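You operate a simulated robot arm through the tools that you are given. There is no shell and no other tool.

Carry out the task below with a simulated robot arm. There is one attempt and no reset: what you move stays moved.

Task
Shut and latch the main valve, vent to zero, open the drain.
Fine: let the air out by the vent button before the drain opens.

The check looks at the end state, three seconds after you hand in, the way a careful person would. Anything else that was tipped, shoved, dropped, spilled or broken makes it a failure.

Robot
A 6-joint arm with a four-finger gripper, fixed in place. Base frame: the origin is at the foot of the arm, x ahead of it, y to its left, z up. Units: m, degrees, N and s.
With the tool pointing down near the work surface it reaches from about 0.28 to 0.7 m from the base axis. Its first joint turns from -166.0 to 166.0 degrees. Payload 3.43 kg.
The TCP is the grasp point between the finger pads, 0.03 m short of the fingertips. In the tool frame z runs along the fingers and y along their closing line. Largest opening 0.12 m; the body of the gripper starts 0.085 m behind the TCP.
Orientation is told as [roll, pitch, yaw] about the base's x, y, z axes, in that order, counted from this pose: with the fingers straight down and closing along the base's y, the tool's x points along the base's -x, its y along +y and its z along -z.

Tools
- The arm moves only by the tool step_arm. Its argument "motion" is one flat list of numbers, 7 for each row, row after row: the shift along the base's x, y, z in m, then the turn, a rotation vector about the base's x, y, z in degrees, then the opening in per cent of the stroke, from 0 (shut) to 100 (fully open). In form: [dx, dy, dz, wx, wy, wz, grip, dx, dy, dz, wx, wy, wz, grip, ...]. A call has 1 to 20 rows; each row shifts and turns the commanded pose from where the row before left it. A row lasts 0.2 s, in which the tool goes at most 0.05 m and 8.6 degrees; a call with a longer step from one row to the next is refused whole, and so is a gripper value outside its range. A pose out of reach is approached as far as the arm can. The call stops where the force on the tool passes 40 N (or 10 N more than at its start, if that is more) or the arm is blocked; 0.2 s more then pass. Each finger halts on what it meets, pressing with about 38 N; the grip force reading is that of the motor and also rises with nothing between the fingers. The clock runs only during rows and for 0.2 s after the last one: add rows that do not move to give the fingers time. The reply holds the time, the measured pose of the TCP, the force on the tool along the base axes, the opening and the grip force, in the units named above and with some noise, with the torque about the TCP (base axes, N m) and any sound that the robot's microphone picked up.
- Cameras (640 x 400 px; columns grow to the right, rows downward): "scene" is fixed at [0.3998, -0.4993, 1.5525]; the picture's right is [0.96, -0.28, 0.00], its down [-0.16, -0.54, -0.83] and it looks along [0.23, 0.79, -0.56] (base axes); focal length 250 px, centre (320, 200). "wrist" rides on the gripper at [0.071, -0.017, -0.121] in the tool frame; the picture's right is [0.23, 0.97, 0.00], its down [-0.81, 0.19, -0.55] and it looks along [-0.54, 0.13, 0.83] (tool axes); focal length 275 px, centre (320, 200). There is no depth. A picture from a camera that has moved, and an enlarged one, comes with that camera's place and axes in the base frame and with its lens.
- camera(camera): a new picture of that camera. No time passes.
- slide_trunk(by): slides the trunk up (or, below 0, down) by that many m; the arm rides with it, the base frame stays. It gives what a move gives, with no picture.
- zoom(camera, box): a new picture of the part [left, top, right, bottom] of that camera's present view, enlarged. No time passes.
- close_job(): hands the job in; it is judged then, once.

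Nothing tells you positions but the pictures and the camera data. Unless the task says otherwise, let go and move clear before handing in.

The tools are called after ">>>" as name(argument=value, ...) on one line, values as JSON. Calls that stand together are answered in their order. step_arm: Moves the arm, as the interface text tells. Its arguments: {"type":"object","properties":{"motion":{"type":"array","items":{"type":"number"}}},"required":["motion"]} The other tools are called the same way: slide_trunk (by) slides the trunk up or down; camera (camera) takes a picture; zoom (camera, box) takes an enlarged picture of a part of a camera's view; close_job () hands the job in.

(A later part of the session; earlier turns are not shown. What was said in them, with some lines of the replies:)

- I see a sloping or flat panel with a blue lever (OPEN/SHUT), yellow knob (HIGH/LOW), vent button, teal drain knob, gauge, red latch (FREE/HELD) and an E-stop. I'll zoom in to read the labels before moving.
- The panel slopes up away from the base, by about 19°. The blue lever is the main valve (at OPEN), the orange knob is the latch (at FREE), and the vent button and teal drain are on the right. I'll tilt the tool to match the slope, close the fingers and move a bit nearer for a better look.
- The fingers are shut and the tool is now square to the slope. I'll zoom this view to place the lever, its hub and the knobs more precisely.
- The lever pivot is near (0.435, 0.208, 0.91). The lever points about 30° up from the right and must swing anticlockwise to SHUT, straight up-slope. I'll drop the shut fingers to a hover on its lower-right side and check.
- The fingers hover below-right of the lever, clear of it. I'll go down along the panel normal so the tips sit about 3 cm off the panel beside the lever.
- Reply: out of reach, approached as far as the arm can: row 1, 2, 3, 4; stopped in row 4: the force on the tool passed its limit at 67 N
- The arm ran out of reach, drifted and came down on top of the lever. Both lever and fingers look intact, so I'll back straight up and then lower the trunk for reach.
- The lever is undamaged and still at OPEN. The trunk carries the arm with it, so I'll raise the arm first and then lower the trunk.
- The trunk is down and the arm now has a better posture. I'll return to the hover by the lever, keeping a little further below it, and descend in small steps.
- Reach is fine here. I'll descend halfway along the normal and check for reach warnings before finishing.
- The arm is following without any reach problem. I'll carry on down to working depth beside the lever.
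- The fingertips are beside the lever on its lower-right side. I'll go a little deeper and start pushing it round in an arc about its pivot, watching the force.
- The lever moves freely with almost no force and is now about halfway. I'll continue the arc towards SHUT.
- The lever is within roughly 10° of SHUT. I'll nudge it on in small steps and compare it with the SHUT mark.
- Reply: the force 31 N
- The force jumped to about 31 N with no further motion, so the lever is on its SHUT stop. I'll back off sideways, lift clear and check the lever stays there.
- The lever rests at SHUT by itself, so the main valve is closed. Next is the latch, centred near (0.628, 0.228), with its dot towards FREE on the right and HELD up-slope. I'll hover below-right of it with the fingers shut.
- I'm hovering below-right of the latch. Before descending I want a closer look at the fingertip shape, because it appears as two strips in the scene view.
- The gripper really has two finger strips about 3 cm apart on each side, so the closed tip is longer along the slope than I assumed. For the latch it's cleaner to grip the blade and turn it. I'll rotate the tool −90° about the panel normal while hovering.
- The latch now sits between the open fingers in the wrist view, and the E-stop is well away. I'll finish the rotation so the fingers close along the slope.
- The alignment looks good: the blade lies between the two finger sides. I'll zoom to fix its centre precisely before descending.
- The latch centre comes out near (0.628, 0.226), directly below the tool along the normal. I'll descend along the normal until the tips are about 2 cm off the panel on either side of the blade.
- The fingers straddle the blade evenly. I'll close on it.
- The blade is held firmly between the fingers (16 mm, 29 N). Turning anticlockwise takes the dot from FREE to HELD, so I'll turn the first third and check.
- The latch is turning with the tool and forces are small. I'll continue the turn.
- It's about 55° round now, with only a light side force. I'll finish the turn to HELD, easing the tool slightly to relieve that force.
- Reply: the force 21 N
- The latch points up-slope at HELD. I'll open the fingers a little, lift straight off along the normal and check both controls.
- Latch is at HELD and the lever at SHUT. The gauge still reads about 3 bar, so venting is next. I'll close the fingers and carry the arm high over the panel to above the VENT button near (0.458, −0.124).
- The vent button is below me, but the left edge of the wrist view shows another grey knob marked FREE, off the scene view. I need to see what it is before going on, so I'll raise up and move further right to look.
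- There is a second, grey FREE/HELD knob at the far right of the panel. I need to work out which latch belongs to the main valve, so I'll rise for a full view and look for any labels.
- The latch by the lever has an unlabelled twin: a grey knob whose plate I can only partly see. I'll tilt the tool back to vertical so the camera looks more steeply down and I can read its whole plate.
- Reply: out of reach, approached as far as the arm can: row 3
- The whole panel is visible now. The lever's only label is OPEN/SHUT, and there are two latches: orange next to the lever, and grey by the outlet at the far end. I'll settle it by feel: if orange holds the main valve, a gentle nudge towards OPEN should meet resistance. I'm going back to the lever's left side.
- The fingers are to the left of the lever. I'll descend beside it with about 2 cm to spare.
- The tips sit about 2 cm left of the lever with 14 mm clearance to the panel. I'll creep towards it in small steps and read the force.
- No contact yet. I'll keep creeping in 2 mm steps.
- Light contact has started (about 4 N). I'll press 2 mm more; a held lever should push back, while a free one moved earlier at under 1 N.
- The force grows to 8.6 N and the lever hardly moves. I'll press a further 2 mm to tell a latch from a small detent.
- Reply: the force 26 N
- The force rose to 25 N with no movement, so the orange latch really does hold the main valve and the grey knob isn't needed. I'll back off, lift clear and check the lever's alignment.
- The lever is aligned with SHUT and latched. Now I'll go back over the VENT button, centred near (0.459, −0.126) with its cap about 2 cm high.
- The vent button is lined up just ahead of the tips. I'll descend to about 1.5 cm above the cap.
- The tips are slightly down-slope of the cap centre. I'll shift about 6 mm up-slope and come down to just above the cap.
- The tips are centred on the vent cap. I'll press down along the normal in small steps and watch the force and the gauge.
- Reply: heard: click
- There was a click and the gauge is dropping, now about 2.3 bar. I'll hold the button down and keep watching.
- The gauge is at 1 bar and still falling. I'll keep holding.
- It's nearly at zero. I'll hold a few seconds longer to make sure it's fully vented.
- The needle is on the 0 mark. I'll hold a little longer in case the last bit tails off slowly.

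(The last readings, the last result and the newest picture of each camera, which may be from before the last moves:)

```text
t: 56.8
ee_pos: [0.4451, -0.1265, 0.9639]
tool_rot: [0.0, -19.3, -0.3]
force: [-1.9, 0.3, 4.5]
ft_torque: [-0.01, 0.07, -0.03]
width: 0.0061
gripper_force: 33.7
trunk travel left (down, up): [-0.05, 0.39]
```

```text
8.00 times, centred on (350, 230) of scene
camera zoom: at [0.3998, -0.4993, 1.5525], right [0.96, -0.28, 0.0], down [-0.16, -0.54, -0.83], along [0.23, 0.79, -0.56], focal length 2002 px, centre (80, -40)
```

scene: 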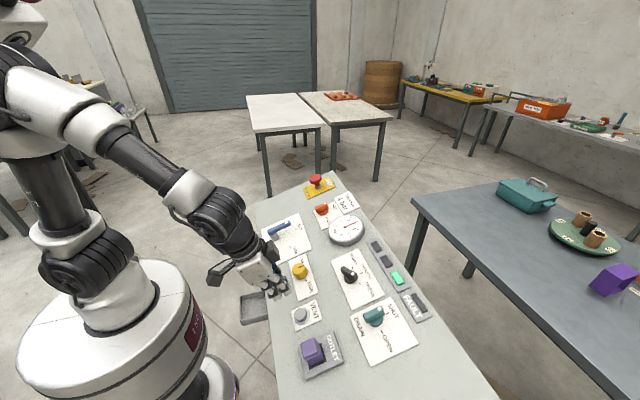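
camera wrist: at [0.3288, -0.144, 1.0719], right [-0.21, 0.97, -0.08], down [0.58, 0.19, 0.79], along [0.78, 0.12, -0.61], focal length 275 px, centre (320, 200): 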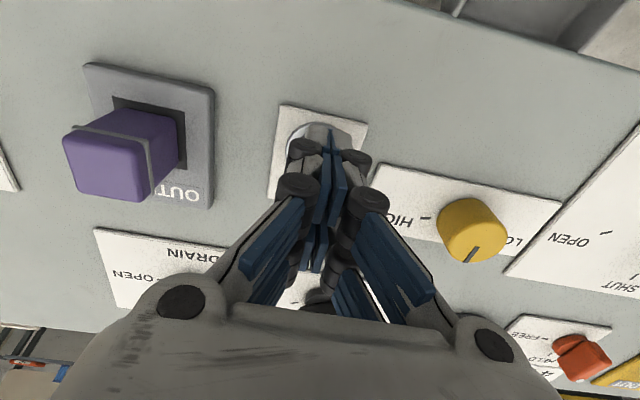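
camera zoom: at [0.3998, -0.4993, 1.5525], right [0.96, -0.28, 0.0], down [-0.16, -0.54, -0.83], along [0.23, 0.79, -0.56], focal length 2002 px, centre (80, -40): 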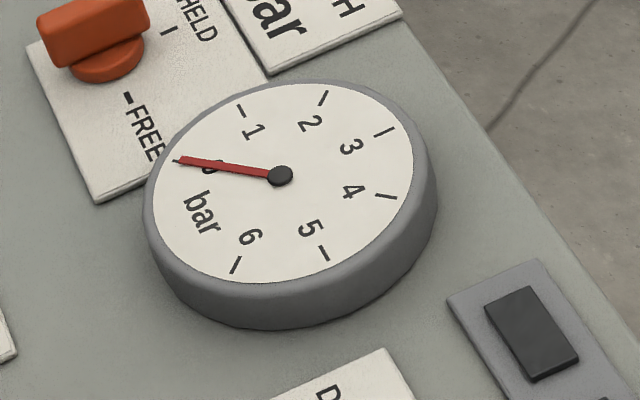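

The pressure is steady at zero. I'll release the vent button by lifting along the normal, and see whether the gauge stays at zero.

>>> step_arm(motion=[-0.0033, 0, 0.0094, 0, 0, 0, 0, -0.0066, 0, 0.0189, 0, 0, 0, 0, -0.0099, 0, 0.0283, 0, 0, 0, 0, -0.0132, 0, 0.0378, 0, 0, 0, 0, 0, 0, 0, 0, 0, 0, 0, 0, 0, 0, 0, 0, 0, 0, 0, 0, 0, 0, 0, 0, 0, 0, 0, 0, 0, 0, 0, 0])

>>> zoom(camera="scene", box=[310, 205, 390, 255])

>>> zoom(camera="scene", box=[260, 260, 420, 370])

```text
t: 58.5
ee_pos: [0.4125, -0.1269, 1.0582]
tool_rot: [0.0, -19.4, -0.2]
force: [-0.5, -0.2, -0.9]
ft_torque: [-0.02, 0.01, 0.0]
width: 0.0
gripper_force: 32.8
trunk travel left (down, up): [-0.05, 0.39]
```

```text
8.00 times, centred on (350, 230) of scene
camera zoom: at [0.3998, -0.4993, 1.5525], right [0.96, -0.28, 0.0], down [-0.16, -0.54, -0.83], along [0.23, 0.79, -0.56], focal length 2002 px, centre (80, -40)
```

zoom: 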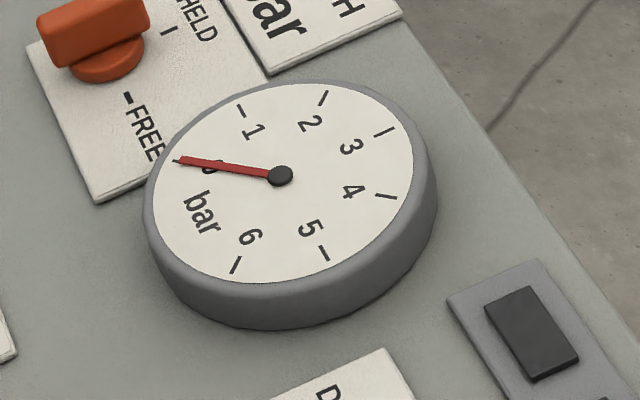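

```text
3.64 times, centred on (340, 315) of scene
camera zoom: at [0.3998, -0.4993, 1.5525], right [0.96, -0.28, 0.0], down [-0.16, -0.54, -0.83], along [0.23, 0.79, -0.56], focal length 910 px, centre (247, -218)
```

zoom: 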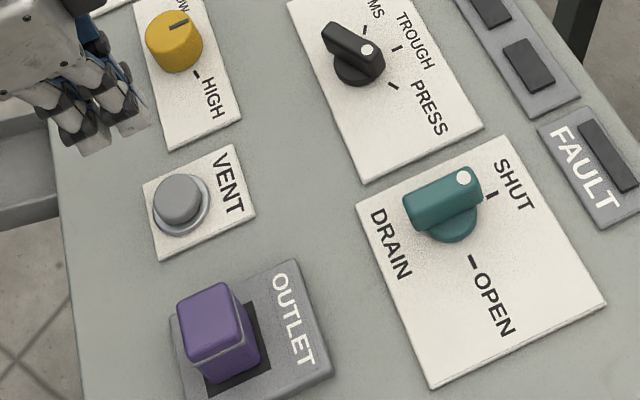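

The gauge stays at zero after release and the green lamp has gone out. Now the drain: its knob is centred near (0.623, −0.214) with the dot at SHUT up-slope, and OPEN is to the right. I'll hover above it with the fingers partly open.

>>> step_arm(motion=[0.0279, -0.0145, 0.01, 0, 0, 0, 0, 0.0279, -0.0145, 0.01, 0, 0, 0, 0, 0.0279, -0.0145, 0.01, 0, 0, 0, 20, 0.0279, -0.0145, 0.01, 0, 0, 0, 40, 0.0279, -0.0145, 0.01, 0, 0, 0, 45, 0.0279, -0.0145, 0.01, 0, 0, 0, 45, 0, 0, 0, 0, 0, 0, 45])

>>> camera(camera="wrist")

>>> zoom(camera="scene", box=[310, 250, 450, 360])

```text
t: 60.1
ee_pos: [0.5808, -0.2125, 1.117]
tool_rot: [0.1, -19.4, -0.3]
force: [0.3, 0.2, 0.5]
ft_torque: [-0.02, -0.01, 0.02]
width: 0.0542
gripper_force: 0.1
trunk travel left (down, up): [-0.05, 0.39]
```

```text
taken
camera wrist: at [0.4744, -0.2291, 1.2076], right [-0.21, 0.97, -0.08], down [0.58, 0.19, 0.79], along [0.78, 0.12, -0.61], focal length 275 px, centre (320, 200)
```

wrist: 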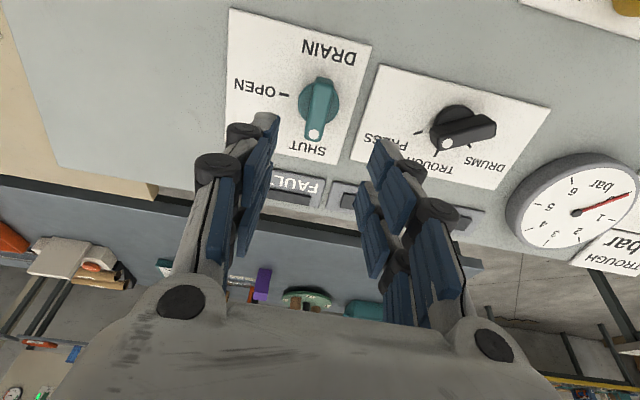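

```text
3.64 times, centred on (380, 305) of scene
camera zoom: at [0.3998, -0.4993, 1.5525], right [0.96, -0.28, 0.0], down [-0.16, -0.54, -0.83], along [0.23, 0.79, -0.56], focal length 910 px, centre (102, -182)
```

zoom: 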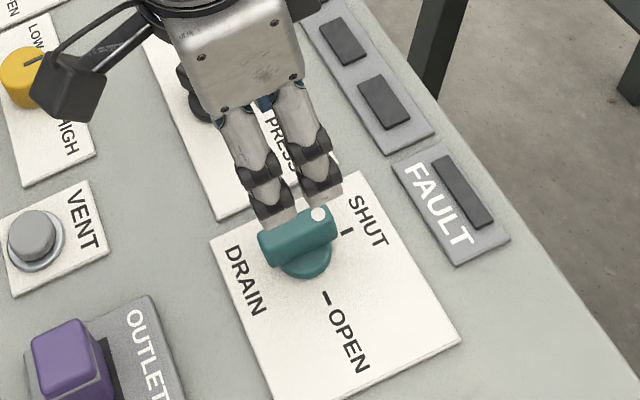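

The drain knob sits centrally between the open fingers. I'll zoom to refine its position before descending.

>>> zoom(camera="wrist", box=[220, 20, 400, 190])

```text
2.35 times, centred on (310, 105) of wrist
camera zoom: at [0.4744, -0.2291, 1.2076], right [-0.21, 0.97, -0.08], down [0.58, 0.19, 0.79], along [0.78, 0.12, -0.61], focal length 648 px, centre (344, 424)
```

zoom: 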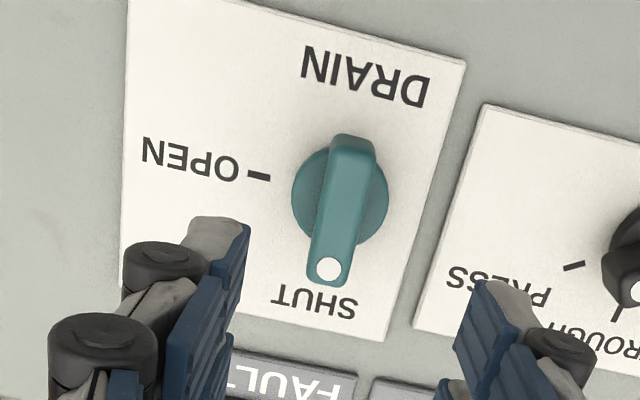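

The drain axis refines to about (0.624, −0.214). I'll descend over the blade to grip depth.

>>> step_arm(motion=[0.0053, -0.0004, -0.0188, 0, 0, 0, 45, 0.0053, -0.0004, -0.0188, 0, 0, 0, 45, 0.0053, -0.0004, -0.0188, 0, 0, 0, 45, 0.0053, -0.0004, -0.0188, 0, 0, 0, 45, 0.0053, -0.0004, -0.0187, 0, 0, 0, 45, 0, 0, 0, 0, 0, 0, 45])

>>> camera(camera="wrist")

>>> zoom(camera="scene", box=[330, 270, 420, 350])

```text
t: 61.5
ee_pos: [0.6082, -0.2151, 1.0226]
tool_rot: [0.0, -19.3, -0.2]
force: [0.4, -0.8, -0.4]
ft_torque: [0.02, 0.01, 0.01]
width: 0.0539
gripper_force: 0.0
trunk travel left (down, up): [-0.05, 0.39]
```

```text
taken
camera wrist: at [0.5019, -0.2324, 1.1134], right [-0.21, 0.97, -0.08], down [0.58, 0.19, 0.79], along [0.78, 0.12, -0.61], focal length 275 px, centre (320, 200)
```

wrist: 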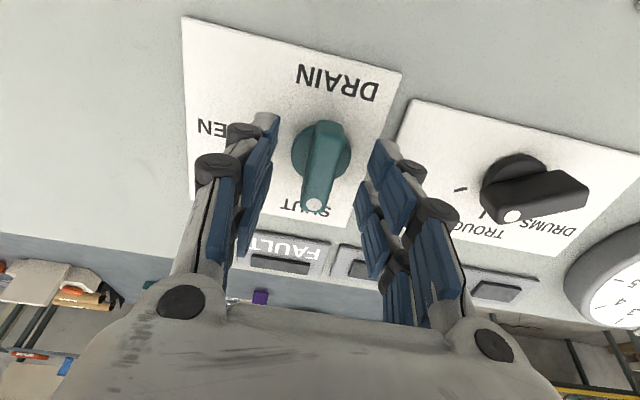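

```text
5.00 times, centred on (375, 310) of scene
camera zoom: at [0.3998, -0.4993, 1.5525], right [0.96, -0.28, 0.0], down [-0.16, -0.54, -0.83], along [0.23, 0.79, -0.56], focal length 1251 px, centre (45, -350)
```

zoom: 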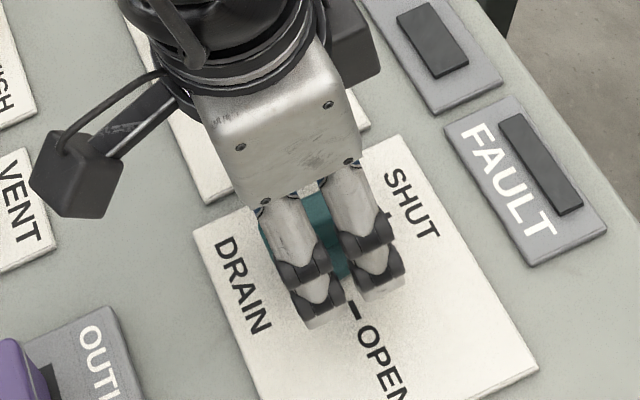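

The fingers straddle the drain blade and nothing is touching. I'll close on it.

>>> step_arm(motion=[0, 0, 0, 0, 0, 0, 20, 0, 0, 0, 0, 0, 0, 8, 0, 0, 0, 0, 0, 0, 5, 0, 0, 0, 0, 0, 0, 5])

>>> camera(camera="wrist")

```text
t: 62.5
ee_pos: [0.6088, -0.214, 1.0232]
tool_rot: [0.1, -19.4, -0.2]
force: [0.3, 1.8, 0.3]
ft_torque: [0.08, -0.01, 0.03]
width: 0.0161
gripper_force: 29.7
trunk travel left (down, up): [-0.05, 0.39]
```

```text
taken
camera wrist: at [0.5017, -0.2321, 1.1136], right [-0.21, 0.97, -0.08], down [0.58, 0.19, 0.79], along [0.78, 0.12, -0.61], focal length 275 px, centre (320, 200)
```

wrist: 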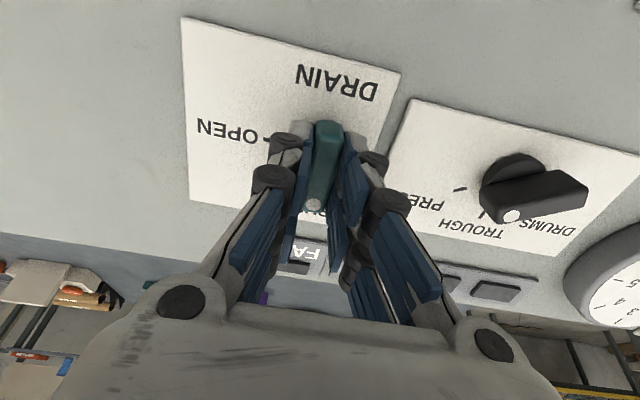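

The drain blade is gripped. OPEN is clockwise from SHUT, so I'll turn the tool clockwise about the panel normal, a part at a time.

>>> step_arm(motion=[0, 0, 0, 2.31, 0, -6.61, 5, 0, 0, 0, 2.31, 0, -6.61, 5, 0, 0, 0, 2.31, 0, -6.61, 5, 0, 0, 0, 2.31, 0, -6.61, 5])

>>> camera(camera="wrist")

>>> zoom(camera="scene", box=[330, 270, 420, 350])

```text
t: 63.5
ee_pos: [0.6074, -0.2145, 1.0239]
tool_rot: [9.4, -16.9, -29.7]
force: [0.5, 6.3, -8.8]
ft_torque: [-0.5, -1.19, -0.19]
width: 0.0161
gripper_force: 44.3
trunk travel left (down, up): [-0.05, 0.39]
```

```text
taken
camera wrist: at [0.5025, -0.1968, 1.114], right [0.24, 0.97, 0.08], down [0.58, -0.22, 0.79], along [0.78, -0.14, -0.61], focal length 275 px, centre (320, 200)
```

wrist: 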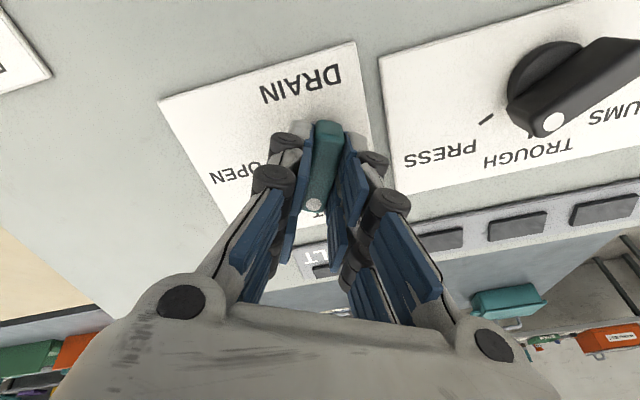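

```text
5.00 times, centred on (375, 310) of scene
camera zoom: at [0.3998, -0.4993, 1.5525], right [0.96, -0.28, 0.0], down [-0.16, -0.54, -0.83], along [0.23, 0.79, -0.56], focal length 1251 px, centre (45, -350)
```

zoom: 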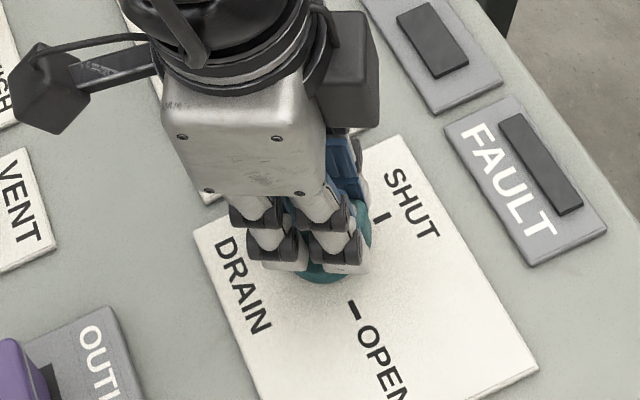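

The drain turns with the tool and forces stay low. I'll continue the turn.

>>> step_arm(motion=[0, 0, 0, 2.31, 0, -6.61, 5, 0, 0, 0, 2.31, 0, -6.61, 5, 0, 0, 0, 2.31, 0, -6.61, 5, 0, 0, 0, 2.31, 0, -6.61, 5])

>>> zoom(camera="scene", box=[330, 270, 420, 350])

```text
t: 64.5
ee_pos: [0.6069, -0.2156, 1.0223]
tool_rot: [16.1, -10.6, -58.0]
force: [-0.1, 11.0, -9.1]
ft_torque: [-0.71, -0.59, -0.23]
width: 0.0158
gripper_force: 44.7
trunk travel left (down, up): [-0.05, 0.39]
```

```text
5.00 times, centred on (375, 310) of scene
camera zoom: at [0.3998, -0.4993, 1.5525], right [0.96, -0.28, 0.0], down [-0.16, -0.54, -0.83], along [0.23, 0.79, -0.56], focal length 1251 px, centre (45, -350)
```

zoom: 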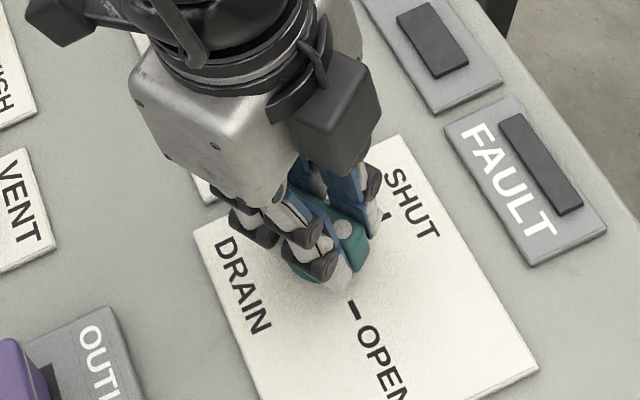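

It's about 58° round, with FAULT still dark. I'll finish the last ~32° to OPEN.

>>> step_arm(motion=[0, 0, 0, 2.31, 0, -6.61, 5, 0, 0, 0, 2.31, 0, -6.61, 5, 0, 0, 0, 2.31, 0, -6.61, 5, 0, 0, 0, 2.31, 0, -6.61, 5, 0, 0, 0, 1.5, 0, -4.3, 5, 0, 0, 0, 0, 0, 0, 5])

>>> zoom(camera="scene", box=[330, 270, 420, 350])

>>> camera(camera="wrist")

```text
t: 66.0
ee_pos: [0.6073, -0.2159, 1.0224]
tool_rot: [19.1, -0.6, -88.9]
force: [-4.7, 8.4, -15.1]
ft_torque: [-1.01, 0.2, -0.35]
width: 0.0158
gripper_force: 44.7
trunk travel left (down, up): [-0.05, 0.39]
```

```text
5.00 times, centred on (375, 310) of scene
camera zoom: at [0.3998, -0.4993, 1.5525], right [0.96, -0.28, 0.0], down [-0.16, -0.54, -0.83], along [0.23, 0.79, -0.56], focal length 1251 px, centre (45, -350)
```

zoom: 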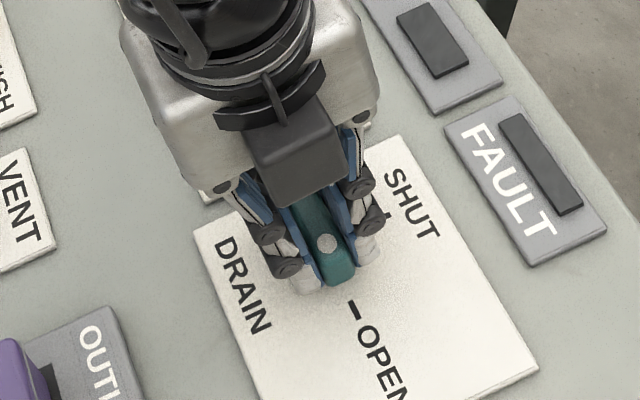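

```text
taken
camera wrist: at [0.5519, -0.1452, 1.1313], right [0.92, 0.25, 0.32], down [0.01, -0.81, 0.59], along [0.4, -0.54, -0.74], focal length 275 px, centre (320, 200)
```

wrist: 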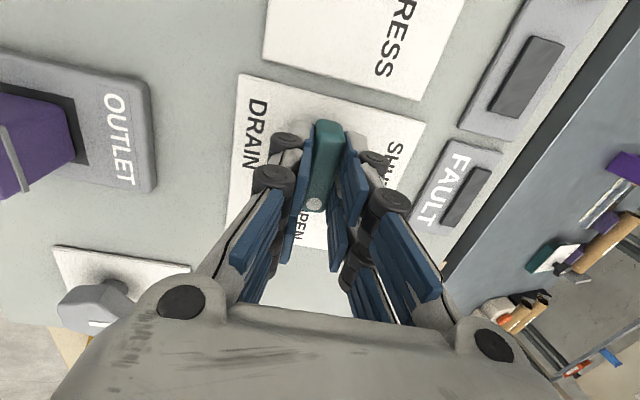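

The drain blade points at OPEN. I'll add the last degree or so, let go, and lift straight off along the normal.

>>> step_arm(motion=[0, 0, 0, 0.5, 0, -1.4, 5, 0, 0, 0, 0, 0, 0, 5, 0, 0, 0, 0, 0, 0, 20, 0, 0, 0, 0, 0, 0, 40, 0, 0, 0, 0, 0, 0, 45, -0.0062, 0, 0.0176, 0, 0, 0, 45, -0.0082, 0, 0.0236, 0, 0, 0, 45, -0.0099, 0, 0.0283, 0, 0, 0, 45, -0.0132, 0, 0.0378, 0, 0, 0, 45, 0, 0, 0, 0, 0, 0, 45])

>>> zoom(camera="scene", box=[310, 250, 450, 360])

>>> camera(camera="wrist")

>>> zoom(camera="scene", box=[310, 205, 390, 255])

```text
t: 68.2
ee_pos: [0.57, -0.2152, 1.1323]
tool_rot: [19.2, 0.0, -90.3]
force: [0.0, 0.7, 1.4]
ft_torque: [-0.02, 0.02, 0.0]
width: 0.0539
gripper_force: 0.1
trunk travel left (down, up): [-0.05, 0.39]
```

```text
3.64 times, centred on (380, 305) of scene
camera zoom: at [0.3998, -0.4993, 1.5525], right [0.96, -0.28, 0.0], down [-0.16, -0.54, -0.83], along [0.23, 0.79, -0.56], focal length 910 px, centre (102, -182)
```

zoom: 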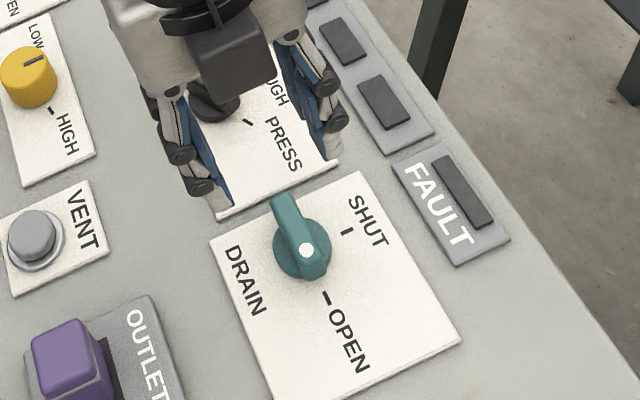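

```text
taken
camera wrist: at [0.5158, -0.1444, 1.2406], right [0.92, 0.23, 0.32], down [0.0, -0.81, 0.58], along [0.39, -0.54, -0.75], focal length 275 px, centre (320, 200)
```

wrist: 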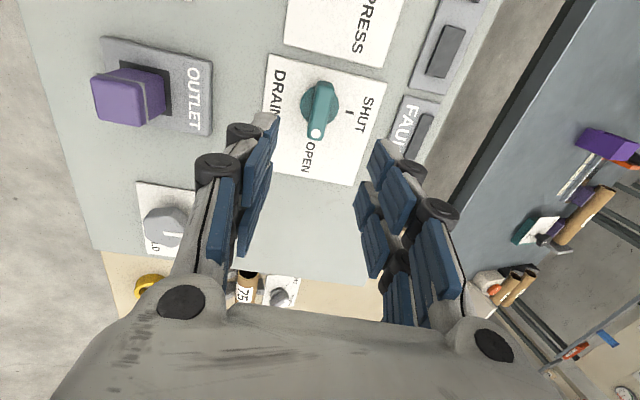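

```text
8.00 times, centred on (350, 230) of scene
camera zoom: at [0.3998, -0.4993, 1.5525], right [0.96, -0.28, 0.0], down [-0.16, -0.54, -0.83], along [0.23, 0.79, -0.56], focal length 2002 px, centre (80, -40)
```

zoom: 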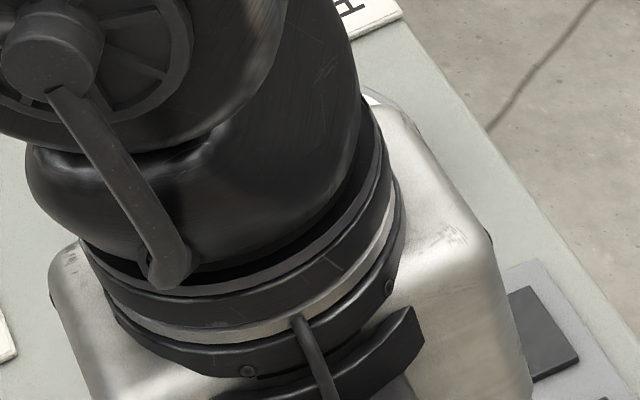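

The drain is at OPEN and FAULT stays dark. I'll raise the arm well clear and check the whole panel once more.

>>> step_arm(motion=[-0.015, 0, 0.04, 0, 0, 0, 45, -0.015, 0, 0.04, 0, 0, 0, 45, -0.015, 0, 0.04, 0, 0, 0, 45, -0.015, 0, 0.04, 0, 0, 0, 45, -0.015, -0.01, 0.04, 0, 0, 0, 45, -0.015, -0.01, 0.035, 0, 0, 0, 45, 0, 0, 0, 0, 0, 0, 45])

>>> camera(camera="scene")

>>> camera(camera="wrist")

>>> zoom(camera="scene", box=[250, 165, 390, 275])

>>> zoom(camera="scene", box=[260, 240, 450, 380])

```text
t: 69.8
ee_pos: [0.4779, -0.2367, 1.3696]
tool_rot: [19.1, 0.1, -90.3]
force: [-0.4, 0.4, -0.3]
ft_torque: [0.04, 0.0, 0.01]
width: 0.0538
gripper_force: 0.0
trunk travel left (down, up): [-0.05, 0.39]
```

```text
taken
```

scene: 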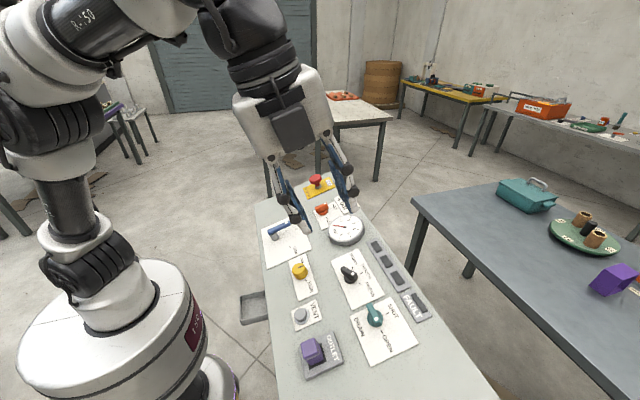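

```text
taken
camera wrist: at [0.4235, -0.1665, 1.4781], right [0.92, 0.23, 0.32], down [0.0, -0.81, 0.58], along [0.39, -0.54, -0.75], focal length 275 px, centre (320, 200)
```

wrist: 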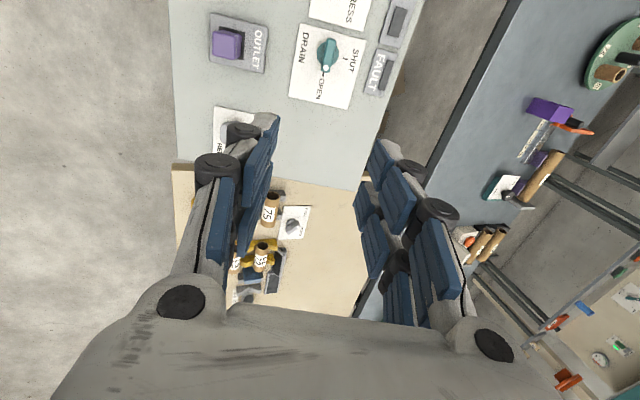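

```text
3.64 times, centred on (320, 220) of scene
camera zoom: at [0.3998, -0.4993, 1.5525], right [0.96, -0.28, 0.0], down [-0.16, -0.54, -0.83], along [0.23, 0.79, -0.56], focal length 910 px, centre (320, 127)
```

zoom: 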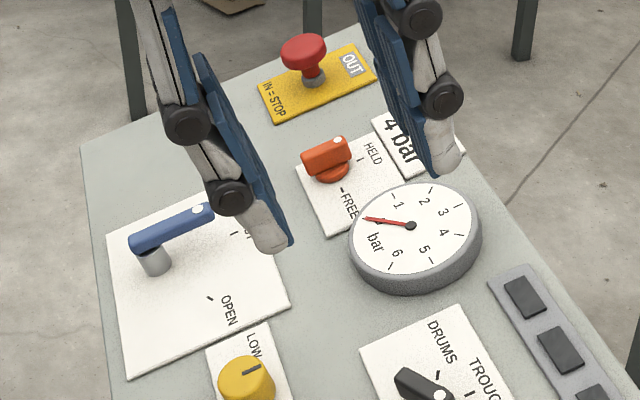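

```text
2.86 times, centred on (355, 310) of scene
camera zoom: at [0.3998, -0.4993, 1.5525], right [0.96, -0.28, 0.0], down [-0.16, -0.54, -0.83], along [0.23, 0.79, -0.56], focal length 715 px, centre (220, -114)
```

zoom: 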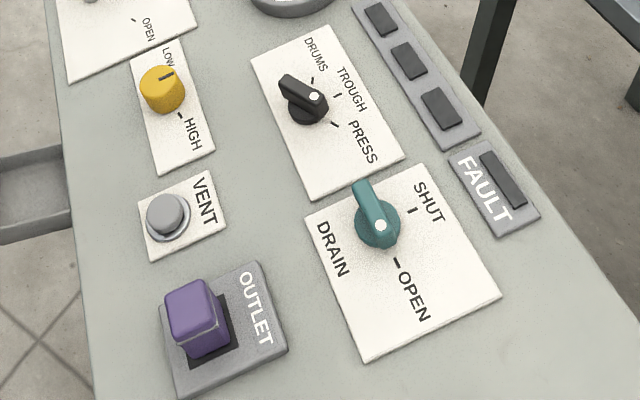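

Final check: the lever is at SHUT with the orange latch at HELD and resisting, the gauge is at 0 and steady, and the drain is at OPEN. The E-stop is still out, the selector, regulator, outlet and grey knob are untouched, FAULT is dark and the arm is clear. I'm handing in.

>>> close_job()

```text
The job is handed in.
```

The job is handed in: the main valve is shut and latched, the pressure is vented to zero, and the drain is open. No result from the check has come back.

- **Main valve:** The blue lever is on its SHUT stop. I turned the orange latch beside it to HELD, then nudged the lever towards OPEN. It resisted 25 N and moved only 2–3 mm.
- **Vent:** I held the VENT button until the gauge read 0. It stayed at 0 after release and again after the drain was opened.
- **Drain:** I opened the drain only after the gauge read 0. The knob now points at OPEN and FAULT stayed dark.

- **Second latch:** The panel has another FREE/HELD knob, a grey one near the outlet. I left it alone because the lever was already held with the orange latch on.
- **Bumped lever:** On the first approach the arm ran out of reach and the fingers came down on top of the lever at about 67 N. I saw no damage, and the lever turned freely afterwards.

The selector, pressure knob, outlet and emergency stop were not touched. The arm is raised clear of the panel.
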